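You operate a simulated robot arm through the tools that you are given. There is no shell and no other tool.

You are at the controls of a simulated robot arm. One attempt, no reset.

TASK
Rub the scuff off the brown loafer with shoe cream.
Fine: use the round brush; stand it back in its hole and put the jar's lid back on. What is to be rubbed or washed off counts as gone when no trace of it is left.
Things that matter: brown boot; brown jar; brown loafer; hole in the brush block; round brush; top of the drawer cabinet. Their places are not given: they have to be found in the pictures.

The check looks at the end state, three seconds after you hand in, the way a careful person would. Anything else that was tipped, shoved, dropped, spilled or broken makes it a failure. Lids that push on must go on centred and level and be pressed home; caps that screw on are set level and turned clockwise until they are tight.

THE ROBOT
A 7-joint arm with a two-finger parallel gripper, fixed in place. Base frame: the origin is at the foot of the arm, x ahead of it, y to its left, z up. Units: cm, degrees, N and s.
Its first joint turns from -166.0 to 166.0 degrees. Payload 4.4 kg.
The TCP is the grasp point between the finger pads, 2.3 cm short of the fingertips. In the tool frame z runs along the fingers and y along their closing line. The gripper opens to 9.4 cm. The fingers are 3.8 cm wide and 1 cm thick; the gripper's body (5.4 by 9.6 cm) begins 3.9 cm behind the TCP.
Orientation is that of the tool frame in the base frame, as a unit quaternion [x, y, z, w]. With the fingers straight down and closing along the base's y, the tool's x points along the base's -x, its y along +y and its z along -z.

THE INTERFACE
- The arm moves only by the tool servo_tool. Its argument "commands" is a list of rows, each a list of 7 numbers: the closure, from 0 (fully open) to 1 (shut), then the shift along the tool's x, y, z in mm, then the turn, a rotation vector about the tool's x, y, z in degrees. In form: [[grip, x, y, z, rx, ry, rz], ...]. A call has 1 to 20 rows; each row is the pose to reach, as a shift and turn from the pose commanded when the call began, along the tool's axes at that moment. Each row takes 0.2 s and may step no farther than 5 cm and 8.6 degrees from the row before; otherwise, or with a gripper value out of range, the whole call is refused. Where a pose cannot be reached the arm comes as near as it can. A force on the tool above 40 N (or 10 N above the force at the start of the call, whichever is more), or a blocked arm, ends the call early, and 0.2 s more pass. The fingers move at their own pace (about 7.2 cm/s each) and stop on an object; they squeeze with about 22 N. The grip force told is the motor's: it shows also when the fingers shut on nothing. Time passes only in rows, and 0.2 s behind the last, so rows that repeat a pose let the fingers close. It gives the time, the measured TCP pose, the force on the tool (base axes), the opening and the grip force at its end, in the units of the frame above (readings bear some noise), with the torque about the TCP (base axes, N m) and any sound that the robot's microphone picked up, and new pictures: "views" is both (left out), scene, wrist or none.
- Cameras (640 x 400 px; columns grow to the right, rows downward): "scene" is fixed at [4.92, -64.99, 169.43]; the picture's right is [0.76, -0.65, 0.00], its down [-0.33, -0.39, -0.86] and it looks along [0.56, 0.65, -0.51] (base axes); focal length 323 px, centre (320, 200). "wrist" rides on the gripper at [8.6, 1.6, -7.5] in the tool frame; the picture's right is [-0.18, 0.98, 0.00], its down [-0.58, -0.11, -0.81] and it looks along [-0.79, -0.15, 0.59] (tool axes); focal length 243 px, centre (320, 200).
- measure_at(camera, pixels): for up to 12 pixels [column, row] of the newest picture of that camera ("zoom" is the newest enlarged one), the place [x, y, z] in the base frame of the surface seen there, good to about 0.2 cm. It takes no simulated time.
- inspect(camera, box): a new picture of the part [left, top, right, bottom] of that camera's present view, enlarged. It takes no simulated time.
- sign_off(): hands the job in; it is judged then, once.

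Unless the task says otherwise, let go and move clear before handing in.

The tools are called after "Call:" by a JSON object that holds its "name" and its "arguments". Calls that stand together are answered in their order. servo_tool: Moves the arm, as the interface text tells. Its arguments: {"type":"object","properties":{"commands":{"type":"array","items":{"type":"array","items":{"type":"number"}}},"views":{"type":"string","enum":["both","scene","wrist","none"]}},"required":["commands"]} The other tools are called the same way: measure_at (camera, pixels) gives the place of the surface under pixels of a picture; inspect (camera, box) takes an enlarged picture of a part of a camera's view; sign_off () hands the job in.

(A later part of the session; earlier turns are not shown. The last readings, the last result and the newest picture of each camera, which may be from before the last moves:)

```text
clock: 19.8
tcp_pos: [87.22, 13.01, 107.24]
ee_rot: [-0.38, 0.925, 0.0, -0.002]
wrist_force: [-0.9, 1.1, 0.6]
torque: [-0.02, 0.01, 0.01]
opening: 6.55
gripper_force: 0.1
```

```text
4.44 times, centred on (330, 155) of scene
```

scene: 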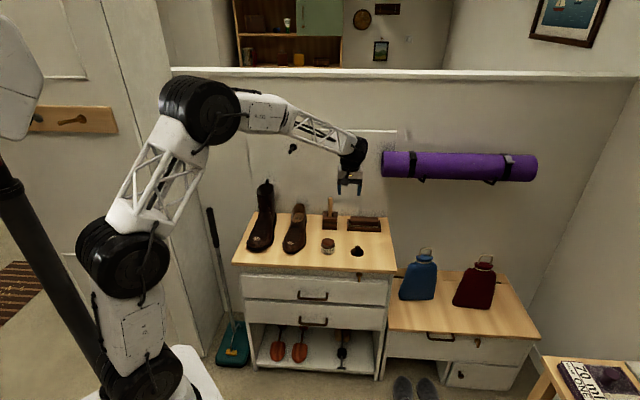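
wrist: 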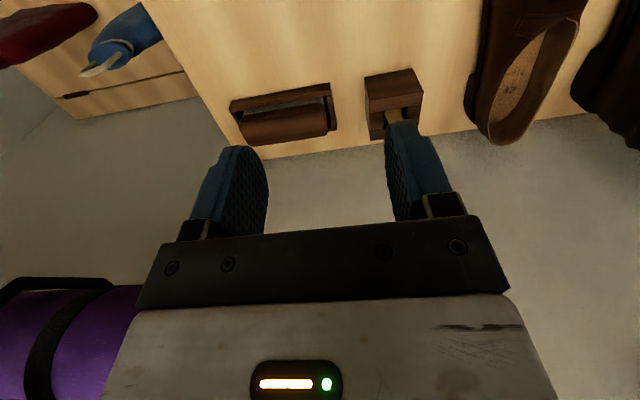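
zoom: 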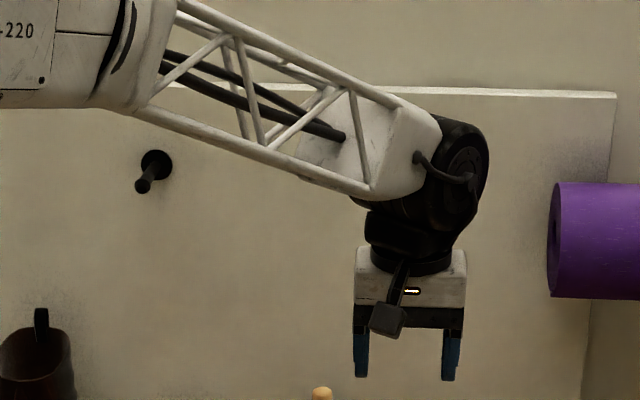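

The peg is hidden behind the wrist now. I'll move back above the jar, where the peg was visible at (347,149), and measure its length.

Call:
{"name": "servo_tool", "arguments": {"commands": [[0.3, 20, 25, 0, 0, 0, 0], [0.3, 40, 55, 0, 0, 0, 0], [0.3, 57, 78, 0, 0, 0, 0], [0.3, 57, 78, 0, 0, 0, 0]]}}

Call:
{"name": "inspect", "arguments": {"camera": "scene", "box": [280, 120, 400, 200]}}

```text
clock: 20.8
tcp_pos: [77.53, 14.6, 107.39]
ee_rot: [-0.381, 0.925, 0.0, -0.002]
wrist_force: [0.1, 0.4, 0.5]
torque: [0.01, 0.02, 0.01]
opening: 6.6
gripper_force: 0.1
```

scene: 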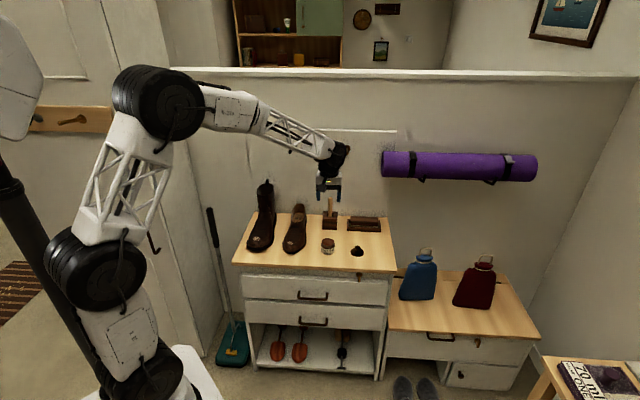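
wrist: 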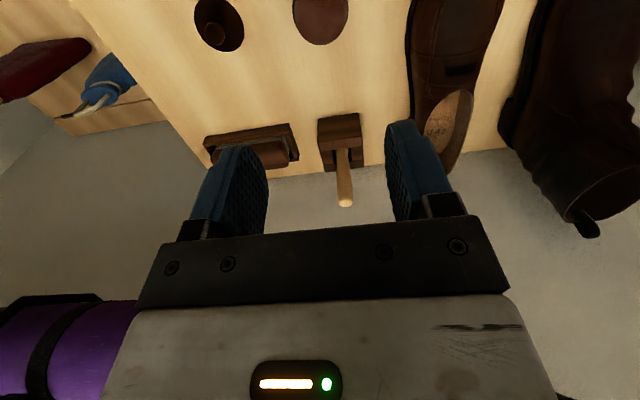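

```text
5.00 times, centred on (340, 160) of scene
```

zoom: 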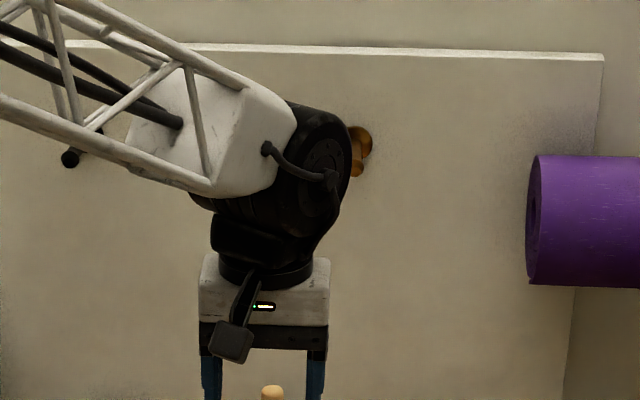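

The peg peeks out at zoom (362,148). I'll lower 8 cm (still well above the jar) to uncover it.

Call:
{"name": "servo_tool", "arguments": {"commands": [[0.3, 0, 0, 40, 0, 0, 0], [0.3, 10, 0, 80, 0, 0, 0], [0.3, 10, 0, 80, 0, 0, 0]], "views": "scene"}}

Call:
{"name": "inspect", "arguments": {"camera": "scene", "box": [320, 130, 380, 170]}}

```text
clock: 21.6
tcp_pos: [76.79, 13.91, 99.15]
ee_rot: [-0.38, 0.925, 0.001, -0.002]
wrist_force: [-0.3, 0.9, -0.4]
torque: [-0.03, 0.01, 0.02]
opening: 6.6
gripper_force: 0.1
```

scene: 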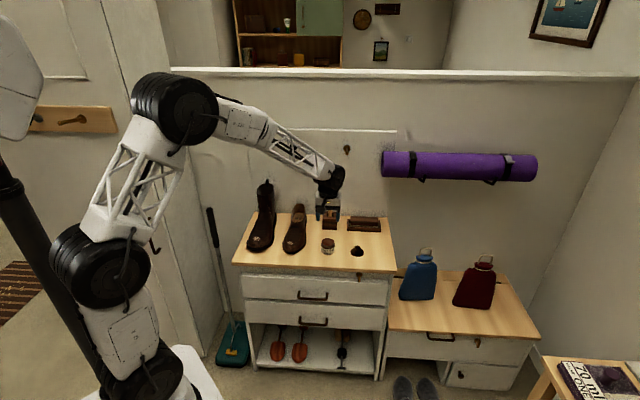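

```text
10.00 times, centred on (350, 150) of scene
```

zoom: 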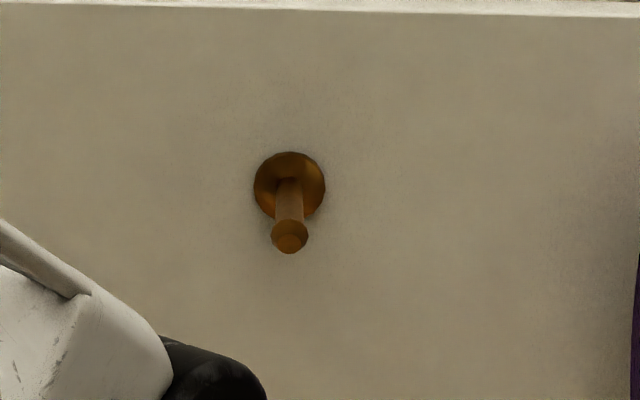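

Call:
{"name": "measure_at", "arguments": {"camera": "zoom", "pixels": [[289, 244], [289, 232], [289, 200], [289, 160], [265, 185], [317, 185], [400, 300], [200, 100]]}}

Call:
{"name": "inspect", "arguments": {"camera": "scene", "box": [270, 130, 390, 210]}}

```text
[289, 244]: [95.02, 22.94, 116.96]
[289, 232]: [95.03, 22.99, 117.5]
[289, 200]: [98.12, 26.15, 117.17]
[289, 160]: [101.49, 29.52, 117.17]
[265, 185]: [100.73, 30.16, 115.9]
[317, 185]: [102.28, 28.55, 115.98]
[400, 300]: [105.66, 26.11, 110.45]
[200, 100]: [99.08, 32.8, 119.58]
```

```text
5.00 times, centred on (330, 170) of scene
```

zoom: 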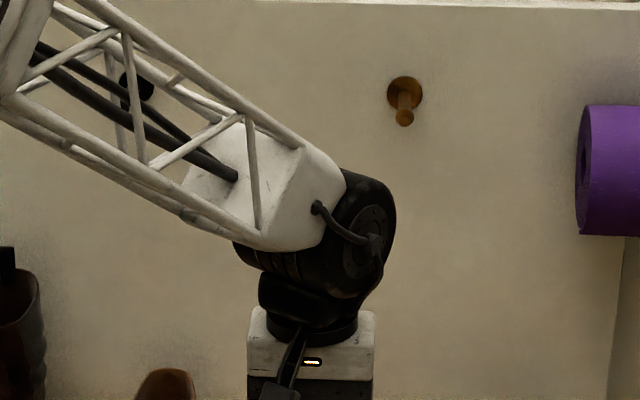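

The peg tip is at (95.0, 23.0, 117), sticking out 9.7 cm, right where my wrist was. I'll tilt the gripper 30° so the fingers point toward the wall while the wrist stays back, doing the tilt here in the open.

Call:
{"name": "servo_tool", "arguments": {"commands": [[0.1, 5, 0, -10, 0, -7.5, 0], [0.1, 10, 0, -20, 0, -15, 0], [0.1, 10, 0, -20, 0, -22.5, 0], [0.1, 10, 0, -20, 0, -30, 0], [0.1, 10, 0, -20, 0, -30, 0]]}}

Call:
{"name": "inspect", "arguments": {"camera": "scene", "box": [250, 110, 410, 240]}}

```text
clock: 22.8
tcp_pos: [76.26, 13.35, 101.31]
ee_rot: [-0.368, 0.894, 0.099, 0.238]
wrist_force: [0.3, 0.3, 0.1]
torque: [-0.01, -0.03, 0.0]
opening: 8.5
gripper_force: 0.0
```

scene: 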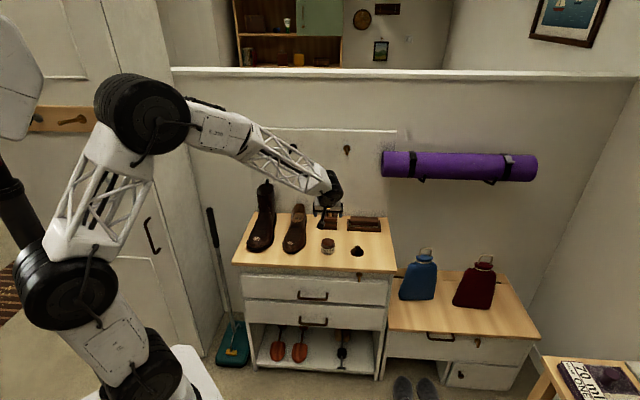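
wrist: 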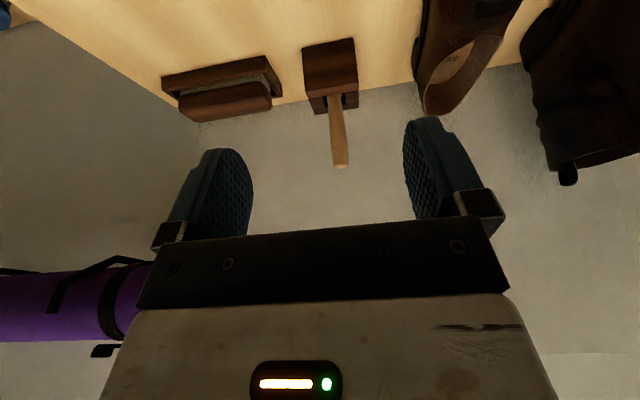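

```text
3.08 times, centred on (330, 175) of scene
```

zoom: 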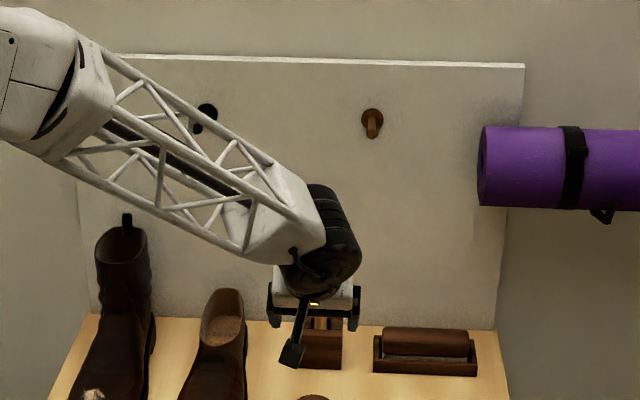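

The tilt worked: fingers now point down and toward the wall with the wrist kept back. The brush handle shows at (340,130) in the wrist view; I'll measure its axis from here.

Call:
{"name": "measure_at", "arguments": {"camera": "wrist", "pixels": [[340, 165], [340, 155], [332, 145], [347, 145], [339, 145], [337, 125], [335, 108], [330, 125], [344, 125], [312, 105], [355, 102], [330, 70]]}}

Call:
{"name": "inspect", "arguments": {"camera": "wrist", "box": [280, 30, 400, 180]}}

```text
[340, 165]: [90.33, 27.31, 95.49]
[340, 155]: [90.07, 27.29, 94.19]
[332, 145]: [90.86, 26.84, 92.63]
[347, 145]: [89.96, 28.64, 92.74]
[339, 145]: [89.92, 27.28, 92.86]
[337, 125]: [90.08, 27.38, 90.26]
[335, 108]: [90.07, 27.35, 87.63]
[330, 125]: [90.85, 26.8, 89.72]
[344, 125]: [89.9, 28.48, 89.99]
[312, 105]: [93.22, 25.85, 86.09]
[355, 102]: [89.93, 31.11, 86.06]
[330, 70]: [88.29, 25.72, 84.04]
```

```text
2.67 times, centred on (340, 105) of wrist
```

zoom: 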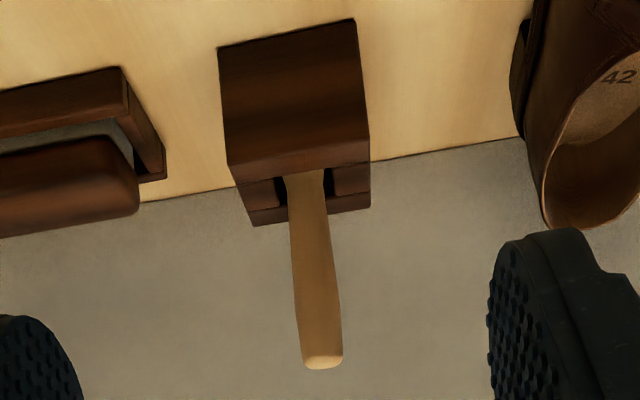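

The handle axis is at about (90.55, 27.9), about 2 cm thick, top at z 95.5. I'll move to a pre-grasp point 10 cm back along the tilted finger direction.

Call:
{"name": "servo_tool", "arguments": {"commands": [[0.1, -33, 0.5, 19.5, 0, 0, 0], [0.1, -66, 1, 39, 0, 0, 0], [0.1, -100, 1.5, 58.5, 0, 0, 0], [0.1, -125, 1.8, 73, 0, 0, 0], [0.1, -133, 1.8, 78, 0, 0, 0], [0.1, -133, 1.8, 78, 0, 0, 0]]}}

Call:
{"name": "inspect", "arguments": {"camera": "scene", "box": [250, 110, 410, 240]}}

Call:
{"name": "measure_at", "arguments": {"camera": "wrist", "pixels": [[320, 181], [320, 100], [320, 120], [320, 140]]}}

```text
clock: 24.2
tcp_pos: [87.25, 24.15, 101.16]
ee_rot: [-0.368, 0.894, 0.098, 0.238]
wrist_force: [0.9, 0.2, 0.4]
torque: [-0.02, -0.04, -0.02]
opening: 8.46
gripper_force: 0.1
```

scene: 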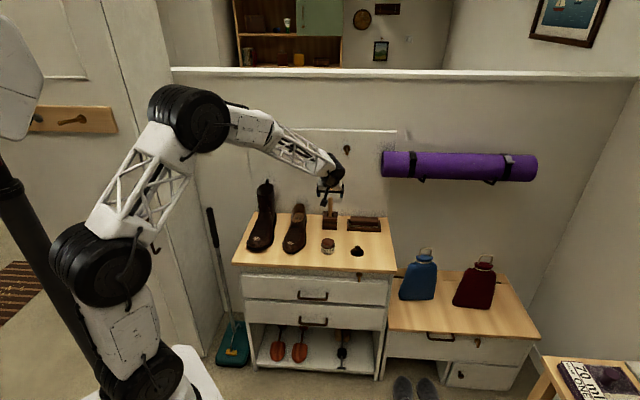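
wrist: 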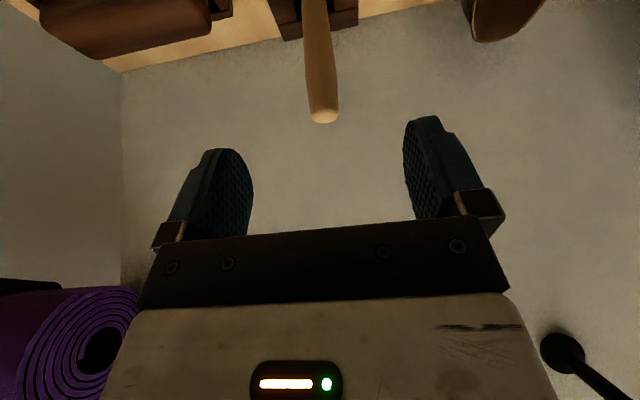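

```text
3.08 times, centred on (330, 175) of scene
```

zoom: 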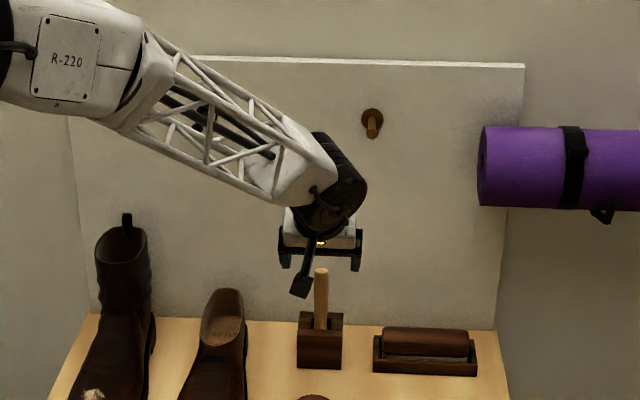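

```text
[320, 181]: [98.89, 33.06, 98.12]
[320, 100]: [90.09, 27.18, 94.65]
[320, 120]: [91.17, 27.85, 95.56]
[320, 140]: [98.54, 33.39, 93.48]
```

The handle top at (324,110) lines up within 2 mm of the finger centre. I'll slide in 10 cm along the finger direction with the fingers open.

Call:
{"name": "servo_tool", "arguments": {"commands": [[0.1, 0, 1.5, 25, 0, 0, 0], [0.1, 0, 1.5, 50, 0, 0, 0], [0.1, 0, 1.5, 72, 0, 0, 0], [0.1, 0, 1.5, 88, 0, 0, 0], [0.1, 0, 1.5, 97, 0, 0, 0], [0.1, 0, 1.5, 100, 0, 0, 0], [0.1, 0, 1.5, 100, 0, 0, 0]]}}

Call:
{"name": "inspect", "arguments": {"camera": "wrist", "box": [180, 40, 480, 240]}}

Call:
{"name": "inspect", "arguments": {"camera": "scene", "box": [270, 130, 390, 240]}}

```text
clock: 25.8
tcp_pos: [90.49, 28.02, 92.58]
ee_rot: [-0.368, 0.894, 0.098, 0.237]
wrist_force: [0.9, -0.1, 0.0]
torque: [-0.01, 0.01, 0.0]
opening: 8.48
gripper_force: 0.1
```

scene: 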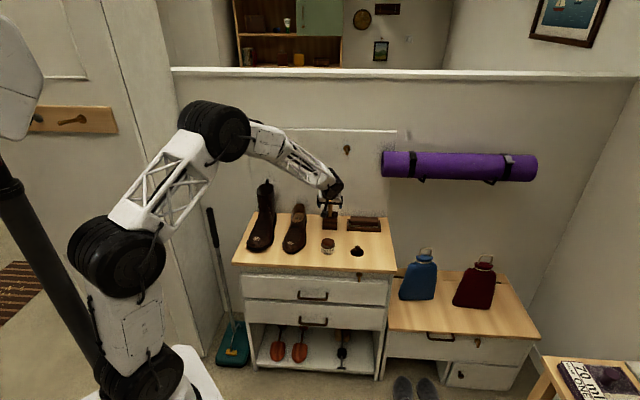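
wrist: 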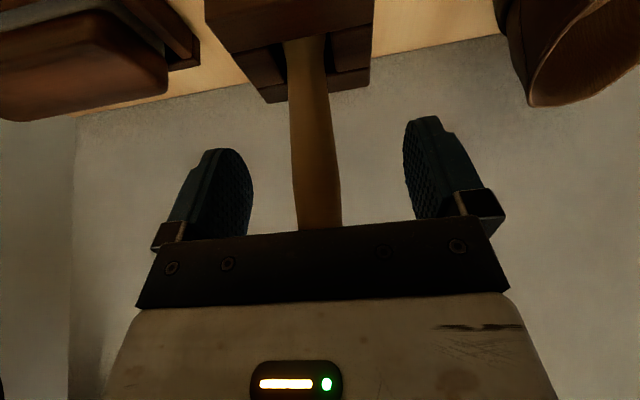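

```text
2.00 times, centred on (330, 140) of wrist
```

zoom: 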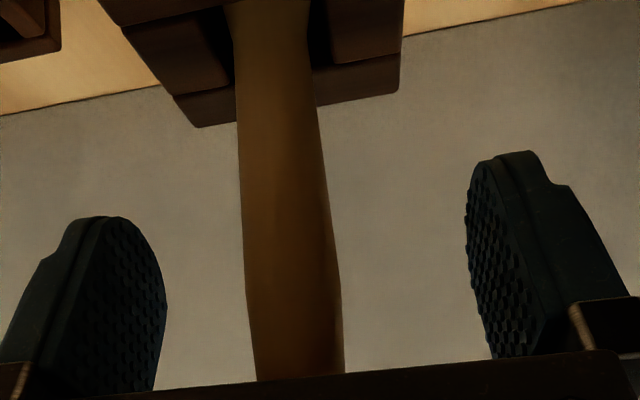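

```text
3.64 times, centred on (330, 185) of scene
```

zoom: 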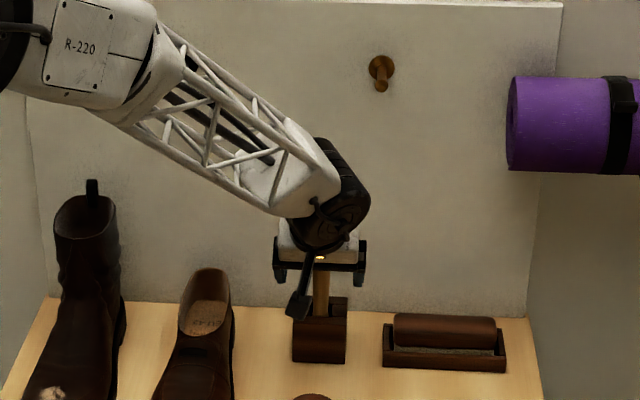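

The handle is centred between the fingers at col ≈318 (TCP col 320), and the wrist is well clear of the peg. I'll close on it.

Call:
{"name": "servo_tool", "arguments": {"commands": [[1, 0, 0, 0, 0, 0, 0], [1, 0, 0, 0, 0, 0, 0], [1, 0, 0, 0, 0, 0, 0], [1, 0, 0, 0, 0, 0, 0], [1, 0, 0, 0, 0, 0, 0]]}}

Call:
{"name": "inspect", "arguments": {"camera": "wrist", "box": [180, 0, 480, 240]}}

```text
clock: 27.0
tcp_pos: [90.68, 27.85, 92.6]
ee_rot: [-0.368, 0.894, 0.098, 0.237]
wrist_force: [-1.0, -0.4, 1.0]
torque: [0.04, 0.05, -0.02]
opening: 2.09
gripper_force: 21.9
```

scene: 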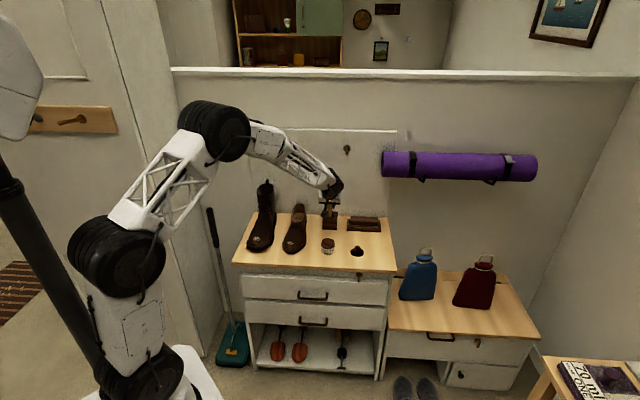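
wrist: 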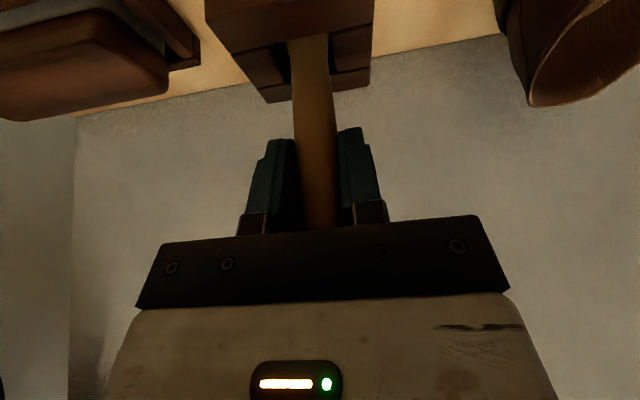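

```text
1.67 times, centred on (330, 120) of wrist
```

zoom: 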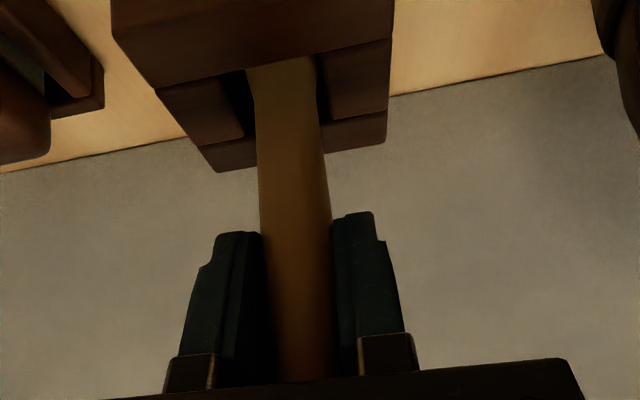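

The handle is held firmly at 2.09 cm. I'll lift vertically slowly at first, watching for the block coming along.

Call:
{"name": "servo_tool", "arguments": {"commands": [[1, -2.5, 0, -4.3, 0, 0, 0], [1, -5, 0, -8.7, 0, 0, 0], [1, -7.5, 0, -13, 0, 0, 0], [1, -10, 0, -17.4, 0, 0, 0], [1, -15, 0, -26, 0, 0, 0]]}}

Call:
{"name": "inspect", "arguments": {"camera": "scene", "box": [290, 170, 370, 240]}}

```text
clock: 28.2
tcp_pos: [90.52, 27.95, 95.42]
ee_rot: [-0.368, 0.894, 0.099, 0.237]
wrist_force: [2.1, -3.0, -1.1]
torque: [-0.35, -0.33, -0.03]
opening: 2.09
gripper_force: 21.8
```

scene: 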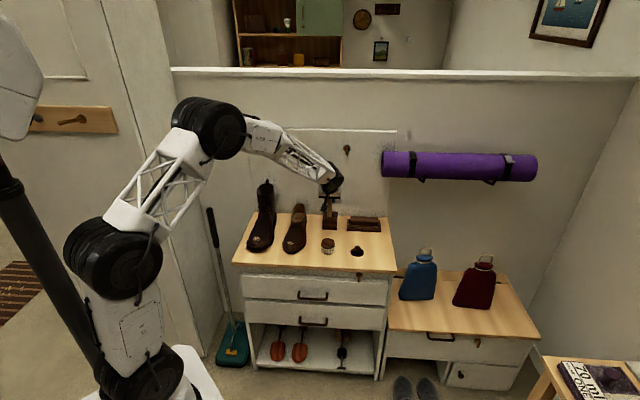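
wrist: 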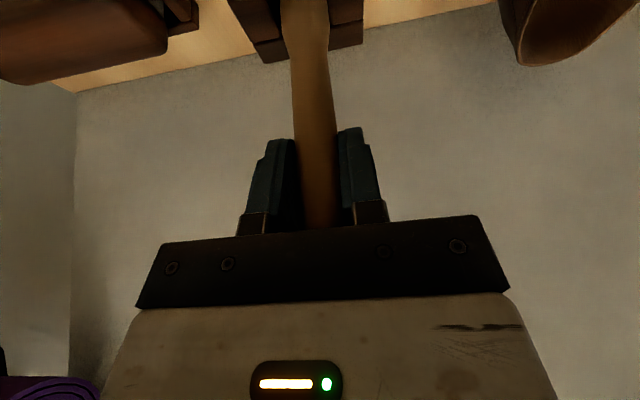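

```text
5.71 times, centred on (330, 205) of scene
```

zoom: 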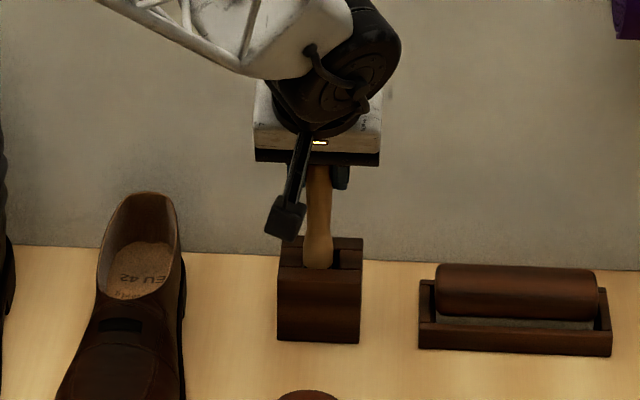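

The brush is rising with the block staying put; there's a light 3.6 N side force from the hole wall, so I'll ease 1 mm toward −y' and continue lifting.

Call:
{"name": "servo_tool", "arguments": {"commands": [[1, 0, -1, 0, 0, 0, 0], [1, -4, -1, -7, 0, 0, 0], [1, -8, -1, -14, 0, 0, 0], [1, -12, -1, -21, 0, 0, 0], [1, -16, -1, -28, 0, 0, 0], [1, -21, -1, -36.5, 0, 0, 0]]}}

Call:
{"name": "inspect", "arguments": {"camera": "scene", "box": [290, 150, 370, 240]}}

```text
clock: 29.6
tcp_pos: [90.45, 27.76, 99.73]
ee_rot: [-0.367, 0.894, 0.098, 0.238]
wrist_force: [-1.0, -0.4, 0.0]
torque: [-0.03, 0.01, 0.0]
opening: 2.08
gripper_force: 22.1
```

scene: 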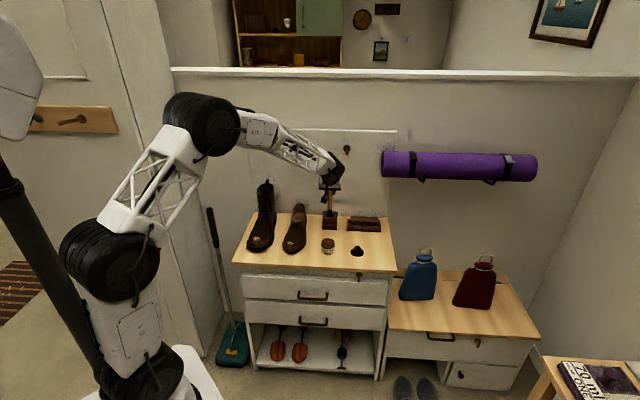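
wrist: 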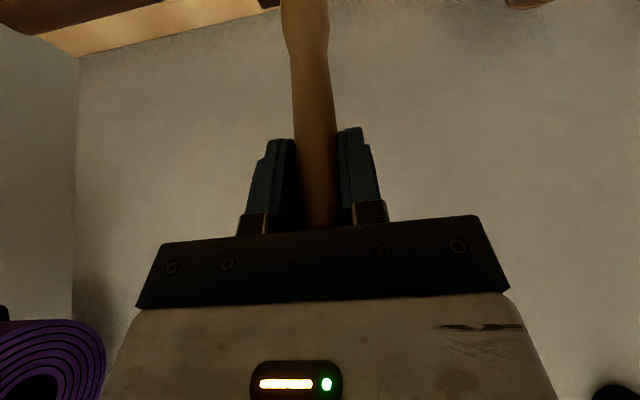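

```text
4.44 times, centred on (330, 195) of scene
```

zoom: 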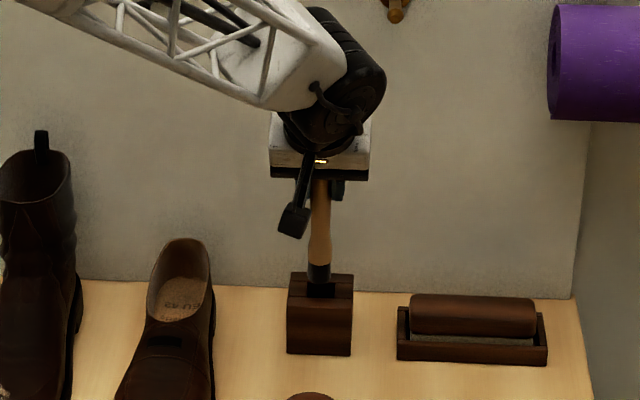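

The brush is up about 7 cm and a dark lower part is emerging (zoom 318,272). I'll look closer to see whether it has cleared the hole.

Call:
{"name": "inspect", "arguments": {"camera": "scene", "box": [310, 185, 350, 235]}}

Call:
{"name": "measure_at", "arguments": {"camera": "zoom", "pixels": [[320, 130], [320, 160], [318, 250], [318, 262], [318, 270], [318, 280], [318, 290], [340, 280], [300, 280], [320, 320]]}}

```text
8.00 times, centred on (330, 210) of scene
```

zoom: 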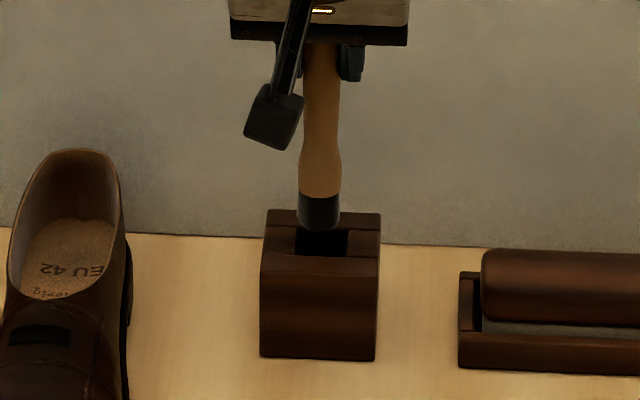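

```text
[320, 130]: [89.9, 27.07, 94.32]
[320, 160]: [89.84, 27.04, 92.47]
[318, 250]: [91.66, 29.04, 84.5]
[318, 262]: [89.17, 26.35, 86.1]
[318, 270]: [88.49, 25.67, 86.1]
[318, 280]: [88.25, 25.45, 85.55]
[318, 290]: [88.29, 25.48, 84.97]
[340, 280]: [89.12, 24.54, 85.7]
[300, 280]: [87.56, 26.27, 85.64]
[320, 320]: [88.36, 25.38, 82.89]
```

The brush is out: it has a dark, rounded bristle end (bottom at zoom 318,228) about 2 cm across. I'll measure its tip and the hole.

Call:
{"name": "measure_at", "arguments": {"camera": "zoom", "pixels": [[319, 200], [319, 210], [319, 220], [319, 226], [302, 210], [337, 210], [296, 245], [349, 248], [322, 232], [322, 254], [300, 232], [345, 232]]}}

```text
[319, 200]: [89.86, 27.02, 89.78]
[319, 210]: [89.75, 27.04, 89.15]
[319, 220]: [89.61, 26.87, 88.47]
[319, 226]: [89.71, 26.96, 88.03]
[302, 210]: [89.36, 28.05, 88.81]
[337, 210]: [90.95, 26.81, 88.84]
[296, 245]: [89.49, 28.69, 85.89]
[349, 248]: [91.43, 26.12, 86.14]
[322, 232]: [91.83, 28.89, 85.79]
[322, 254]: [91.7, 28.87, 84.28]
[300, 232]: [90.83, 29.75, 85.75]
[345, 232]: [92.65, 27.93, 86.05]
```

The brush is vertical with its tip at z≈87.8, i.e. 12.0 cm below the TCP. I'll lift it another 2.5 cm and carry it back over the jar's centre (77.6, 14.8).

Call:
{"name": "servo_tool", "arguments": {"commands": [[1, -6.5, 0, -11, 0, 0, 0], [1, -12.5, 0, -21.7, 0, 0, 0], [1, 17, -0.2, -39, 0, 0, 0], [1, 50, -0.4, -58, 0, 0, 0], [1, 83, -0.6, -77, 0, 0, 0], [1, 116, -0.7, -96, 0, 0, 0], [1, 138, -0.7, -108.5, 0, 0, 0], [1, 146.5, -0.7, -113, 0, 0, 0], [1, 146.5, -0.7, -113, 0, 0, 0]]}}

Call:
{"name": "inspect", "arguments": {"camera": "scene", "box": [290, 180, 370, 270]}}

```text
clock: 31.6
tcp_pos: [77.52, 14.82, 102.25]
ee_rot: [-0.367, 0.894, 0.098, 0.238]
wrist_force: [-0.2, -0.1, 0.7]
torque: [-0.03, 0.0, 0.01]
opening: 2.08
gripper_force: 21.8
```

scene: 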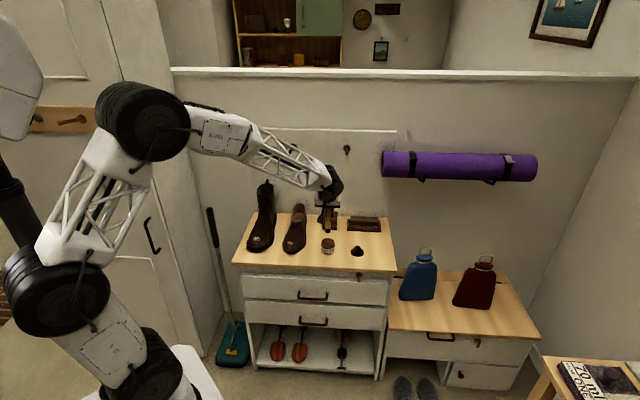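
wrist: 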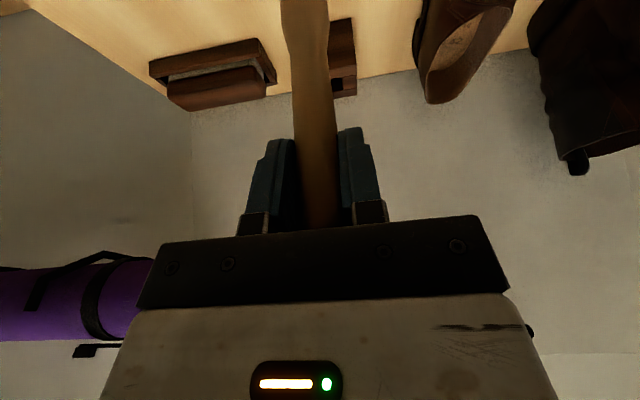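

```text
4.44 times, centred on (330, 225) of scene
```

zoom: 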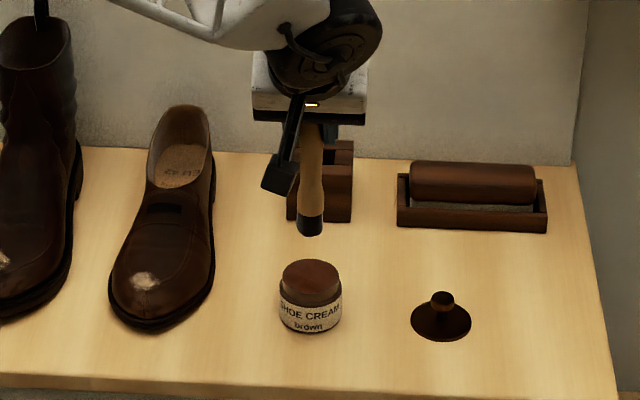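

The brush hangs over the jar (tip at zoom 310,233). I'll measure the tip and jar positions to line up.

Call:
{"name": "measure_at", "arguments": {"camera": "zoom", "pixels": [[310, 225], [310, 233], [300, 222], [320, 222], [310, 190], [310, 275], [310, 262], [285, 275], [335, 275], [310, 290]]}}

Call:
{"name": "inspect", "arguments": {"camera": "scene", "box": [310, 215, 350, 258]}}

```text
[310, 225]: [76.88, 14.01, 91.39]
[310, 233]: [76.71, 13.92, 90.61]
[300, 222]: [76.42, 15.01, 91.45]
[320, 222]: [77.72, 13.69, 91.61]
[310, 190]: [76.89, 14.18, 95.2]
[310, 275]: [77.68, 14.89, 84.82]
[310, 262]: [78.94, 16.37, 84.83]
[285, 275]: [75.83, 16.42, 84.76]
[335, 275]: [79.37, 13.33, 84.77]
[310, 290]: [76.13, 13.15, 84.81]
```

```text
9.30 times, centred on (330, 236) of scene
```

zoom: 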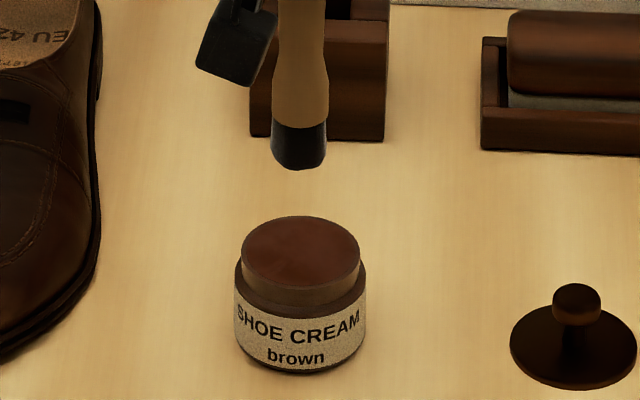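

The brush axis (77.5, 14.75) is centred over the jar and the tip is at z≈90.3. I'll lower until the tip just enters the cream at 84.8, stepping slowly at the end.

Call:
{"name": "servo_tool", "arguments": {"commands": [[1, 10, 0, 17.3, 0, 0, 0], [1, 19, 0, 33, 0, 0, 0], [1, 24, 0, 41.6, 0, 0, 0], [1, 26, 0, 45, 0, 0, 0], [1, 27, 0, 46.8, 0, 0, 0], [1, 28, 0, 48.5, 0, 0, 0], [1, 28, 0, 48.5, 0, 0, 0]]}}

Call:
{"name": "inspect", "arguments": {"camera": "scene", "box": [310, 215, 350, 258]}}

```text
clock: 33.2
tcp_pos: [77.62, 14.85, 96.84]
ee_rot: [-0.367, 0.894, 0.098, 0.239]
wrist_force: [-0.1, 1.7, 18.4]
torque: [0.33, 0.13, 0.01]
opening: 2.11
gripper_force: 21.4
```

scene: 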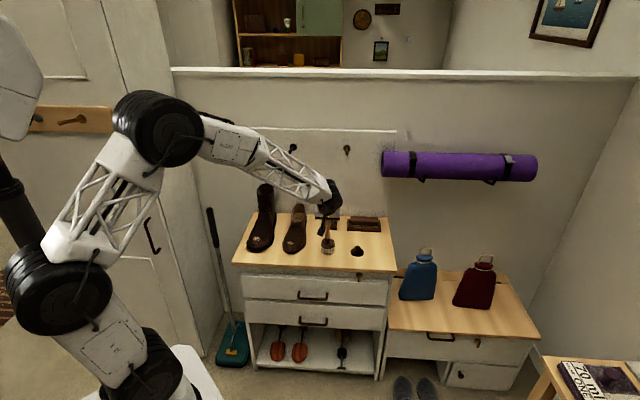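
wrist: 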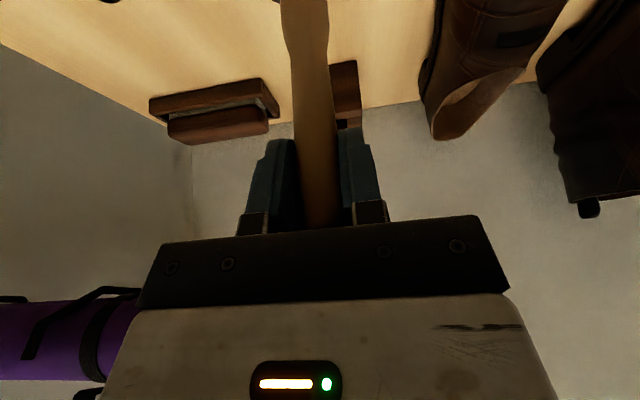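

```text
9.30 times, centred on (330, 236) of scene
```

zoom: 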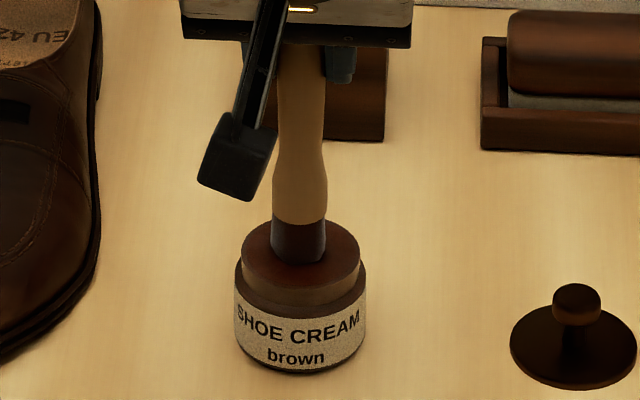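

The tip touches the cream with 18 N and the bristles have turned reddish-brown (zoom 300,240). I'll lift straight up and look at the loaded tip.

Call:
{"name": "servo_tool", "arguments": {"commands": [[1, -1, 0, -1.8, 0, 0, 0], [1, -3, 0, -5.2, 0, 0, 0], [1, -10, 0, -17.3, 0, 0, 0], [1, -22, 0, -38, 0, 0, 0], [1, -30, 0, -52, 0, 0, 0], [1, -30, 0, -52, 0, 0, 0]]}}

Call:
{"name": "inspect", "arguments": {"camera": "scene", "box": [310, 215, 350, 258]}}

Call:
{"name": "inspect", "arguments": {"camera": "scene", "box": [270, 200, 330, 260]}}

```text
clock: 34.6
tcp_pos: [77.56, 14.76, 102.67]
ee_rot: [-0.367, 0.894, 0.098, 0.238]
wrist_force: [0.3, 1.0, -0.6]
torque: [-0.01, 0.0, 0.0]
opening: 2.1
gripper_force: 21.9
```

scene: 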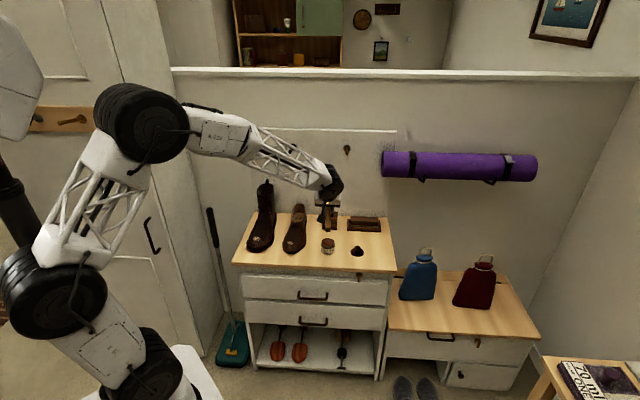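
wrist: 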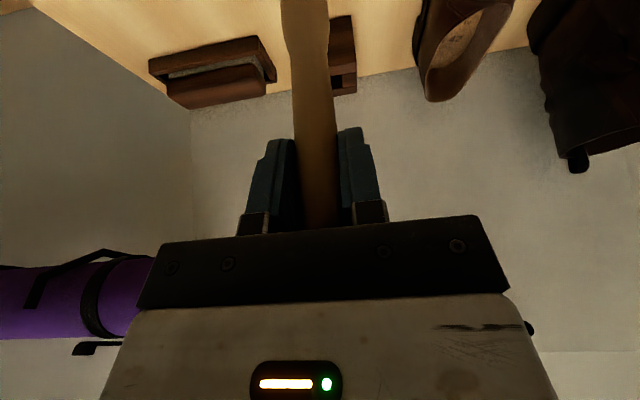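

```text
9.30 times, centred on (330, 236) of scene
```

zoom: 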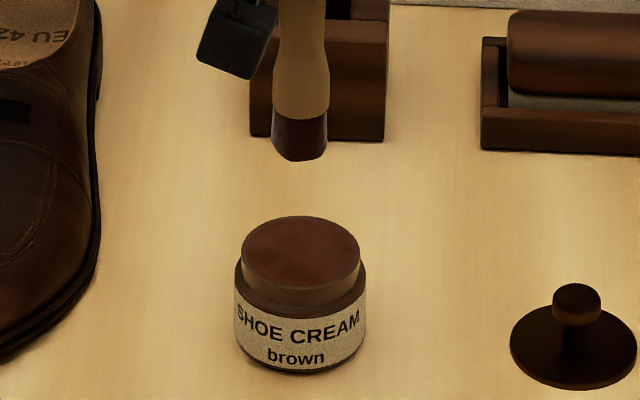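

```text
6.67 times, centred on (300, 230) of scene
```

zoom: 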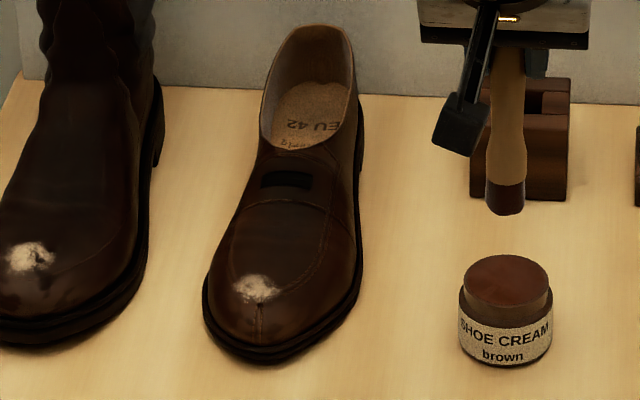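

The brush is loaded (brown bristles) and did not slip noticeably. Now I'll measure the loafer's toe surface around the scuff (zoom 258,288) to plan the strokes.

Call:
{"name": "measure_at", "arguments": {"camera": "zoom", "pixels": [[258, 288], [236, 285], [278, 285], [258, 274], [258, 302], [242, 276], [274, 296], [242, 298], [274, 276], [258, 315], [258, 255], [258, 330]]}}

Call:
{"name": "inspect", "arguments": {"camera": "scene", "box": [280, 225, 312, 260]}}

```text
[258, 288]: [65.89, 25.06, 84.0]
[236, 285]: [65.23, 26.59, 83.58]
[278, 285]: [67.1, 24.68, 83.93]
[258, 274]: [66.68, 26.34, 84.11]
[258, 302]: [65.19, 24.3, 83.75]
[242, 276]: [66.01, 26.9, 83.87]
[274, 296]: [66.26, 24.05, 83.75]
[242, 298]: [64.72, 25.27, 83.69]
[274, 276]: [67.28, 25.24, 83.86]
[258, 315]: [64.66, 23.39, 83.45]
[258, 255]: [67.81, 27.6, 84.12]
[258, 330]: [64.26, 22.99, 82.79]
```

```text
11.43 times, centred on (296, 242) of scene
```

zoom: 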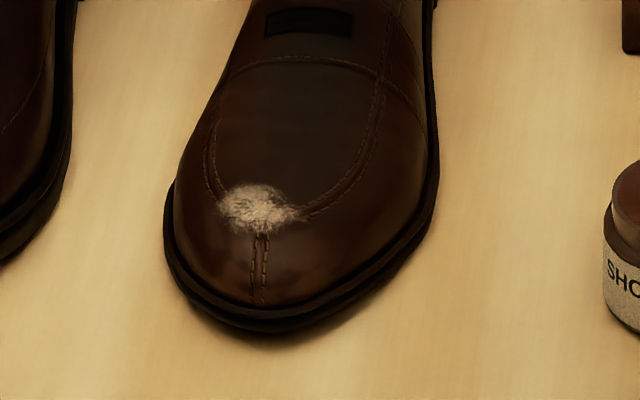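

The scuff spans (215–310, 183–238) in this zoom. I'll measure its outline for stroke planning.

Call:
{"name": "measure_at", "arguments": {"camera": "zoom", "pixels": [[217, 205], [310, 215], [258, 184], [258, 236], [230, 188], [285, 192], [230, 228], [290, 225], [258, 210], [245, 250], [330, 200], [200, 210]]}}

```text
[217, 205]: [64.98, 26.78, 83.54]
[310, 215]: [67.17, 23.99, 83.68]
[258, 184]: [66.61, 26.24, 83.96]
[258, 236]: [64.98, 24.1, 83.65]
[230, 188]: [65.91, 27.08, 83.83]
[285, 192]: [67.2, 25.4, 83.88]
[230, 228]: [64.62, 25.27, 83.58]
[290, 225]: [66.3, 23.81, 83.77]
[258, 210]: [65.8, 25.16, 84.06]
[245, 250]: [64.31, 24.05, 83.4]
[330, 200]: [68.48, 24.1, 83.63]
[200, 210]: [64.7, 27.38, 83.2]
```

Scuff centre is (65.85, 25.2, 84.0), roughly 3.5 × 2.8 cm. I'll carry the brush over it at height and then lower to about 1.5 cm above the leather.

Call:
{"name": "servo_tool", "arguments": {"commands": [[1, 1, 25, -1, 0, 0, 0], [1, 3, 60, -2, 0, 0, 0], [1, 5, 95, -3, 0, 0, 0], [1, 7, 130, -4, 0, 0, 0], [1, 7.8, 150, -4.5, 0, 0, 0], [1, 7.8, 156, -4.5, 0, 0, 0], [1, 17.8, 156, 13, 0, 0, 0], [1, 33.8, 156, 40.5, 0, 0, 0], [1, 33.8, 156, 40.5, 0, 0, 0]]}}

Call:
{"name": "inspect", "arguments": {"camera": "scene", "box": [270, 200, 330, 260]}}

```text
clock: 36.6
tcp_pos: [65.73, 24.95, 97.39]
ee_rot: [-0.368, 0.894, 0.099, 0.238]
wrist_force: [-0.8, 0.0, -0.6]
torque: [0.01, -0.02, 0.02]
opening: 2.08
gripper_force: 22.2
```

scene: 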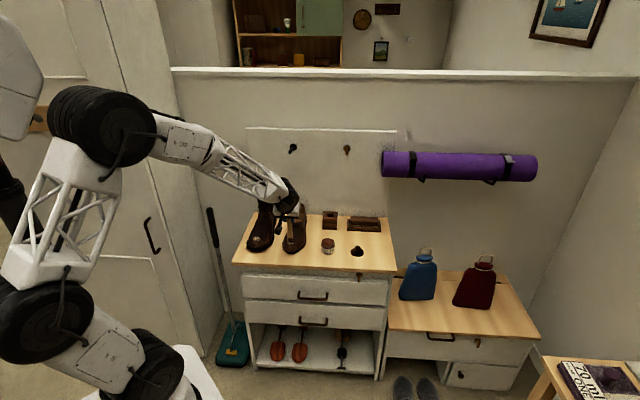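
wrist: 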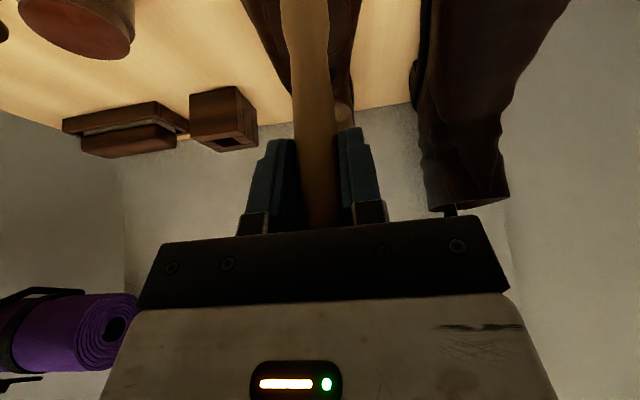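

```text
6.67 times, centred on (300, 230) of scene
```

zoom: 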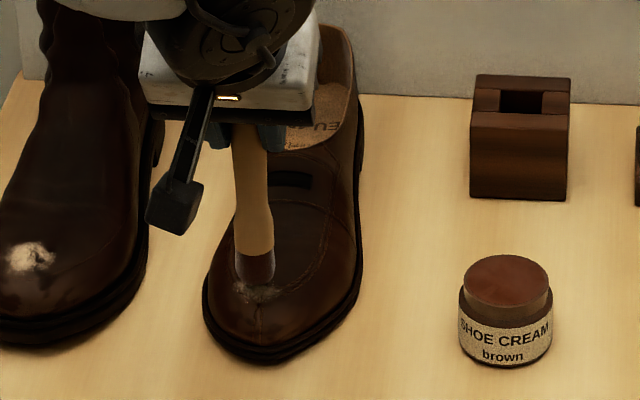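

The brush tip hangs just over the scuff (zoom 255,282), about 1.4 cm above. I'll lower slowly to light contact.

Call:
{"name": "servo_tool", "arguments": {"commands": [[1, 4, 0, 7, 0, 0, 0], [1, 5.5, 0, 9.5, 0, 0, 0], [1, 6.2, 0, 10.7, 0, 0, 0], [1, 6.7, 0, 11.6, 0, 0, 0], [1, 7, 0, 12.1, 0, 0, 0]], "views": "none"}}

```text
clock: 37.8
tcp_pos: [65.91, 25.09, 96.11]
ee_rot: [-0.368, 0.894, 0.098, 0.237]
wrist_force: [-4.9, 0.3, 8.4]
torque: [0.1, 0.43, 0.06]
opening: 2.09
gripper_force: 22.2
```

Contact made at 8 N. I'll rub side to side across the scuff, following its gentle curve.

Call:
{"name": "servo_tool", "arguments": {"commands": [[1, 0.1, 5, 0.2, 0, 0, 0], [1, 0.4, 10, 0.7, 0, 0, 0], [1, 0.9, 15, 1.5, 0, 0, 0], [1, 0.4, 10, 0.7, 0, 0, 0], [1, 0.1, 5, 0.2, 0, 0, 0], [1, 0, 0, 0, 0, 0, 0], [1, 0.1, -5, 0.2, 0, 0, 0], [1, 0.4, -10, 0.7, 0, 0, 0], [1, 0.9, -15, 1.5, 0, 0, 0], [1, 0.4, -10, 0.7, 0, 0, 0], [1, 0.1, -5, 0.2, 0, 0, 0], [1, 0, 0, 0, 0, 0, 0]], "views": "scene"}}

Call:
{"name": "inspect", "arguments": {"camera": "scene", "box": [270, 210, 320, 260]}}

```text
clock: 40.4
tcp_pos: [65.95, 25.42, 96.14]
ee_rot: [-0.368, 0.893, 0.099, 0.238]
wrist_force: [0.1, -0.2, 0.0]
torque: [-0.01, 0.03, -0.01]
opening: 2.1
gripper_force: 22.0
```

scene: 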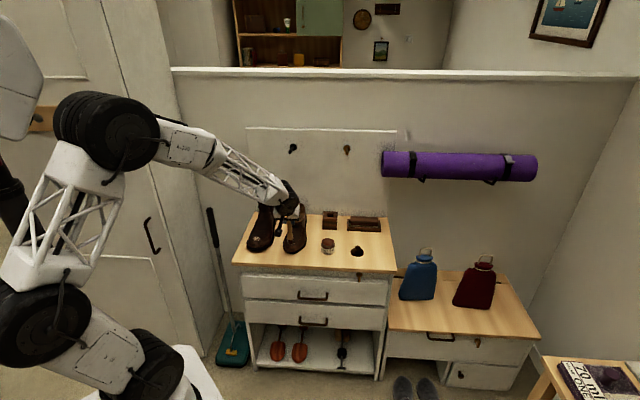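

```text
8.00 times, centred on (295, 235) of scene
```

zoom: 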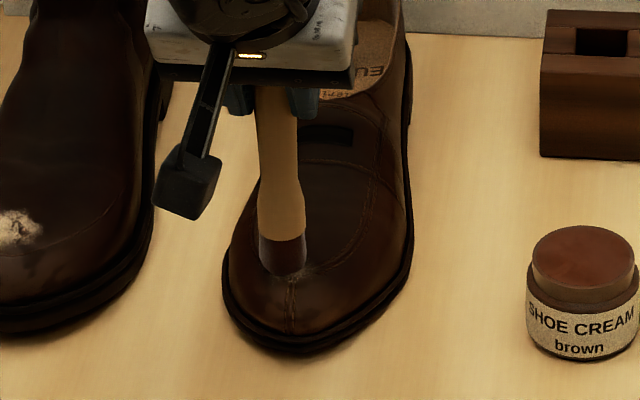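

The force is now zero at the same height, so something shifted slightly (brush or loafer). I'll lift and compare the loafer with the earlier picture.

Call:
{"name": "servo_tool", "arguments": {"commands": [[1, -7, 0, -12, 0, 0, 0], [1, -20, 0, -34.6, 0, 0, 0], [1, -30, -30, -52, 0, 0, 0], [1, -30, -75, -52, 0, 0, 0], [1, -30, -75, -52, 0, 0, 0]], "views": "scene"}}

Call:
{"name": "inspect", "arguments": {"camera": "scene", "box": [280, 225, 312, 260]}}

Call:
{"name": "inspect", "arguments": {"camera": "scene", "box": [270, 200, 330, 260]}}

```text
clock: 41.6
tcp_pos: [71.14, 19.9, 102.13]
ee_rot: [-0.368, 0.894, 0.098, 0.238]
wrist_force: [-0.2, -0.3, -0.6]
torque: [-0.02, 0.05, 0.0]
opening: 2.09
gripper_force: 21.6
```

scene: 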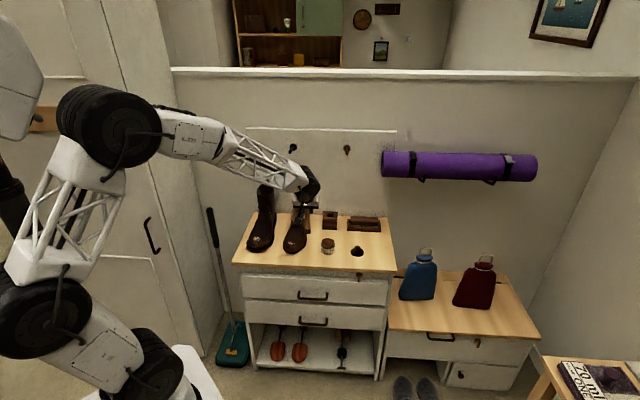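

```text
11.43 times, centred on (296, 242) of scene
```

zoom: 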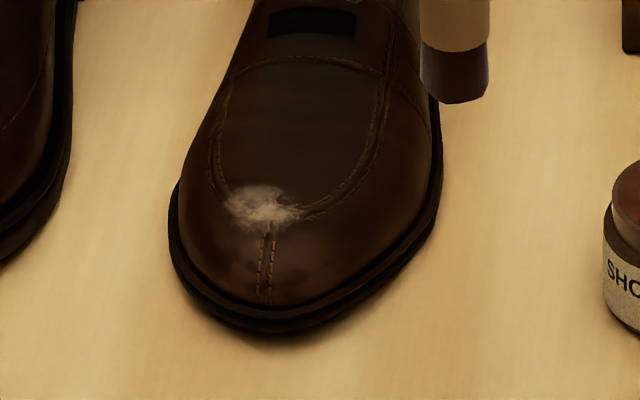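

```text
6.67 times, centred on (300, 230) of scene
```

zoom: 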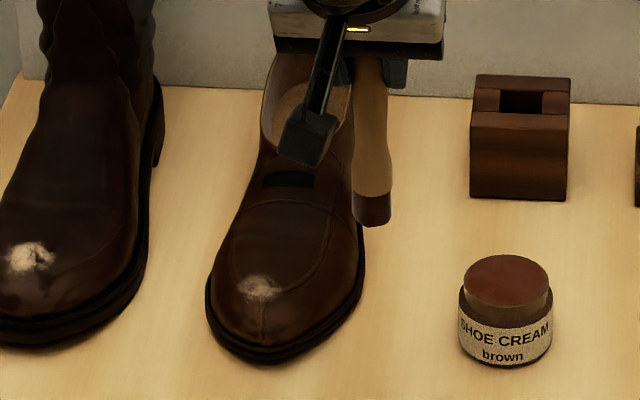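

The scuff has clearly faded, and the loafer's toe moved only about 2 mm. I'll measure the brush tip relative to the TCP and the remaining scuff.

Call:
{"name": "measure_at", "arguments": {"camera": "zoom", "pixels": [[372, 223], [372, 215], [355, 210], [390, 210], [372, 130], [260, 288], [240, 285], [280, 290], [260, 275], [260, 300], [260, 320], [300, 180]]}}

Call:
{"name": "inspect", "arguments": {"camera": "scene", "box": [285, 235, 305, 252]}}

```text
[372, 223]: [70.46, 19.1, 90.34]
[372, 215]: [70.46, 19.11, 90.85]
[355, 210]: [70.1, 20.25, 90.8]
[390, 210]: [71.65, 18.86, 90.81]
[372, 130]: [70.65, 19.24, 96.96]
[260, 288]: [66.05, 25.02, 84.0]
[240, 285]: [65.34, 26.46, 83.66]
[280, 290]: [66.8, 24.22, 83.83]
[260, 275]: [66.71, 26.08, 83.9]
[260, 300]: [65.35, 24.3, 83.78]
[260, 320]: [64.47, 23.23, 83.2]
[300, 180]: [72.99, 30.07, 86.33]
```

```text
16.00 times, centred on (295, 244) of scene
```

zoom: 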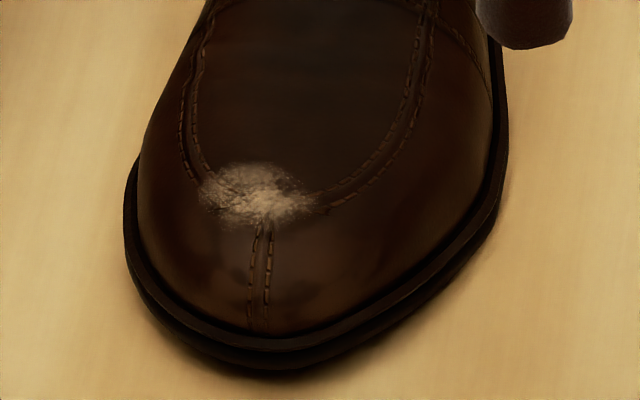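

No slip: the tip is still about 12 cm below the TCP, and the scuff is thinner. I'll go back over it at (66.0, 25.0) and make light contact, this time stroking along the shoe's length to avoid turning it.

Call:
{"name": "servo_tool", "arguments": {"commands": [[1, 0, 35, 0, 0, 0, 0], [1, 0, 72, 0, 0, 0, 0], [1, 12, 72, 21, 0, 0, 0], [1, 24, 72, 41.6, 0, 0, 0], [1, 28, 72, 48.5, 0, 0, 0], [1, 29.5, 72, 51.1, 0, 0, 0], [1, 30, 72, 52, 0, 0, 0]], "views": "none"}}

```text
clock: 43.2
tcp_pos: [66.25, 25.17, 96.21]
ee_rot: [-0.368, 0.894, 0.098, 0.237]
wrist_force: [-3.6, 1.0, 4.0]
torque: [0.14, 0.32, 0.01]
opening: 2.09
gripper_force: 22.4
```

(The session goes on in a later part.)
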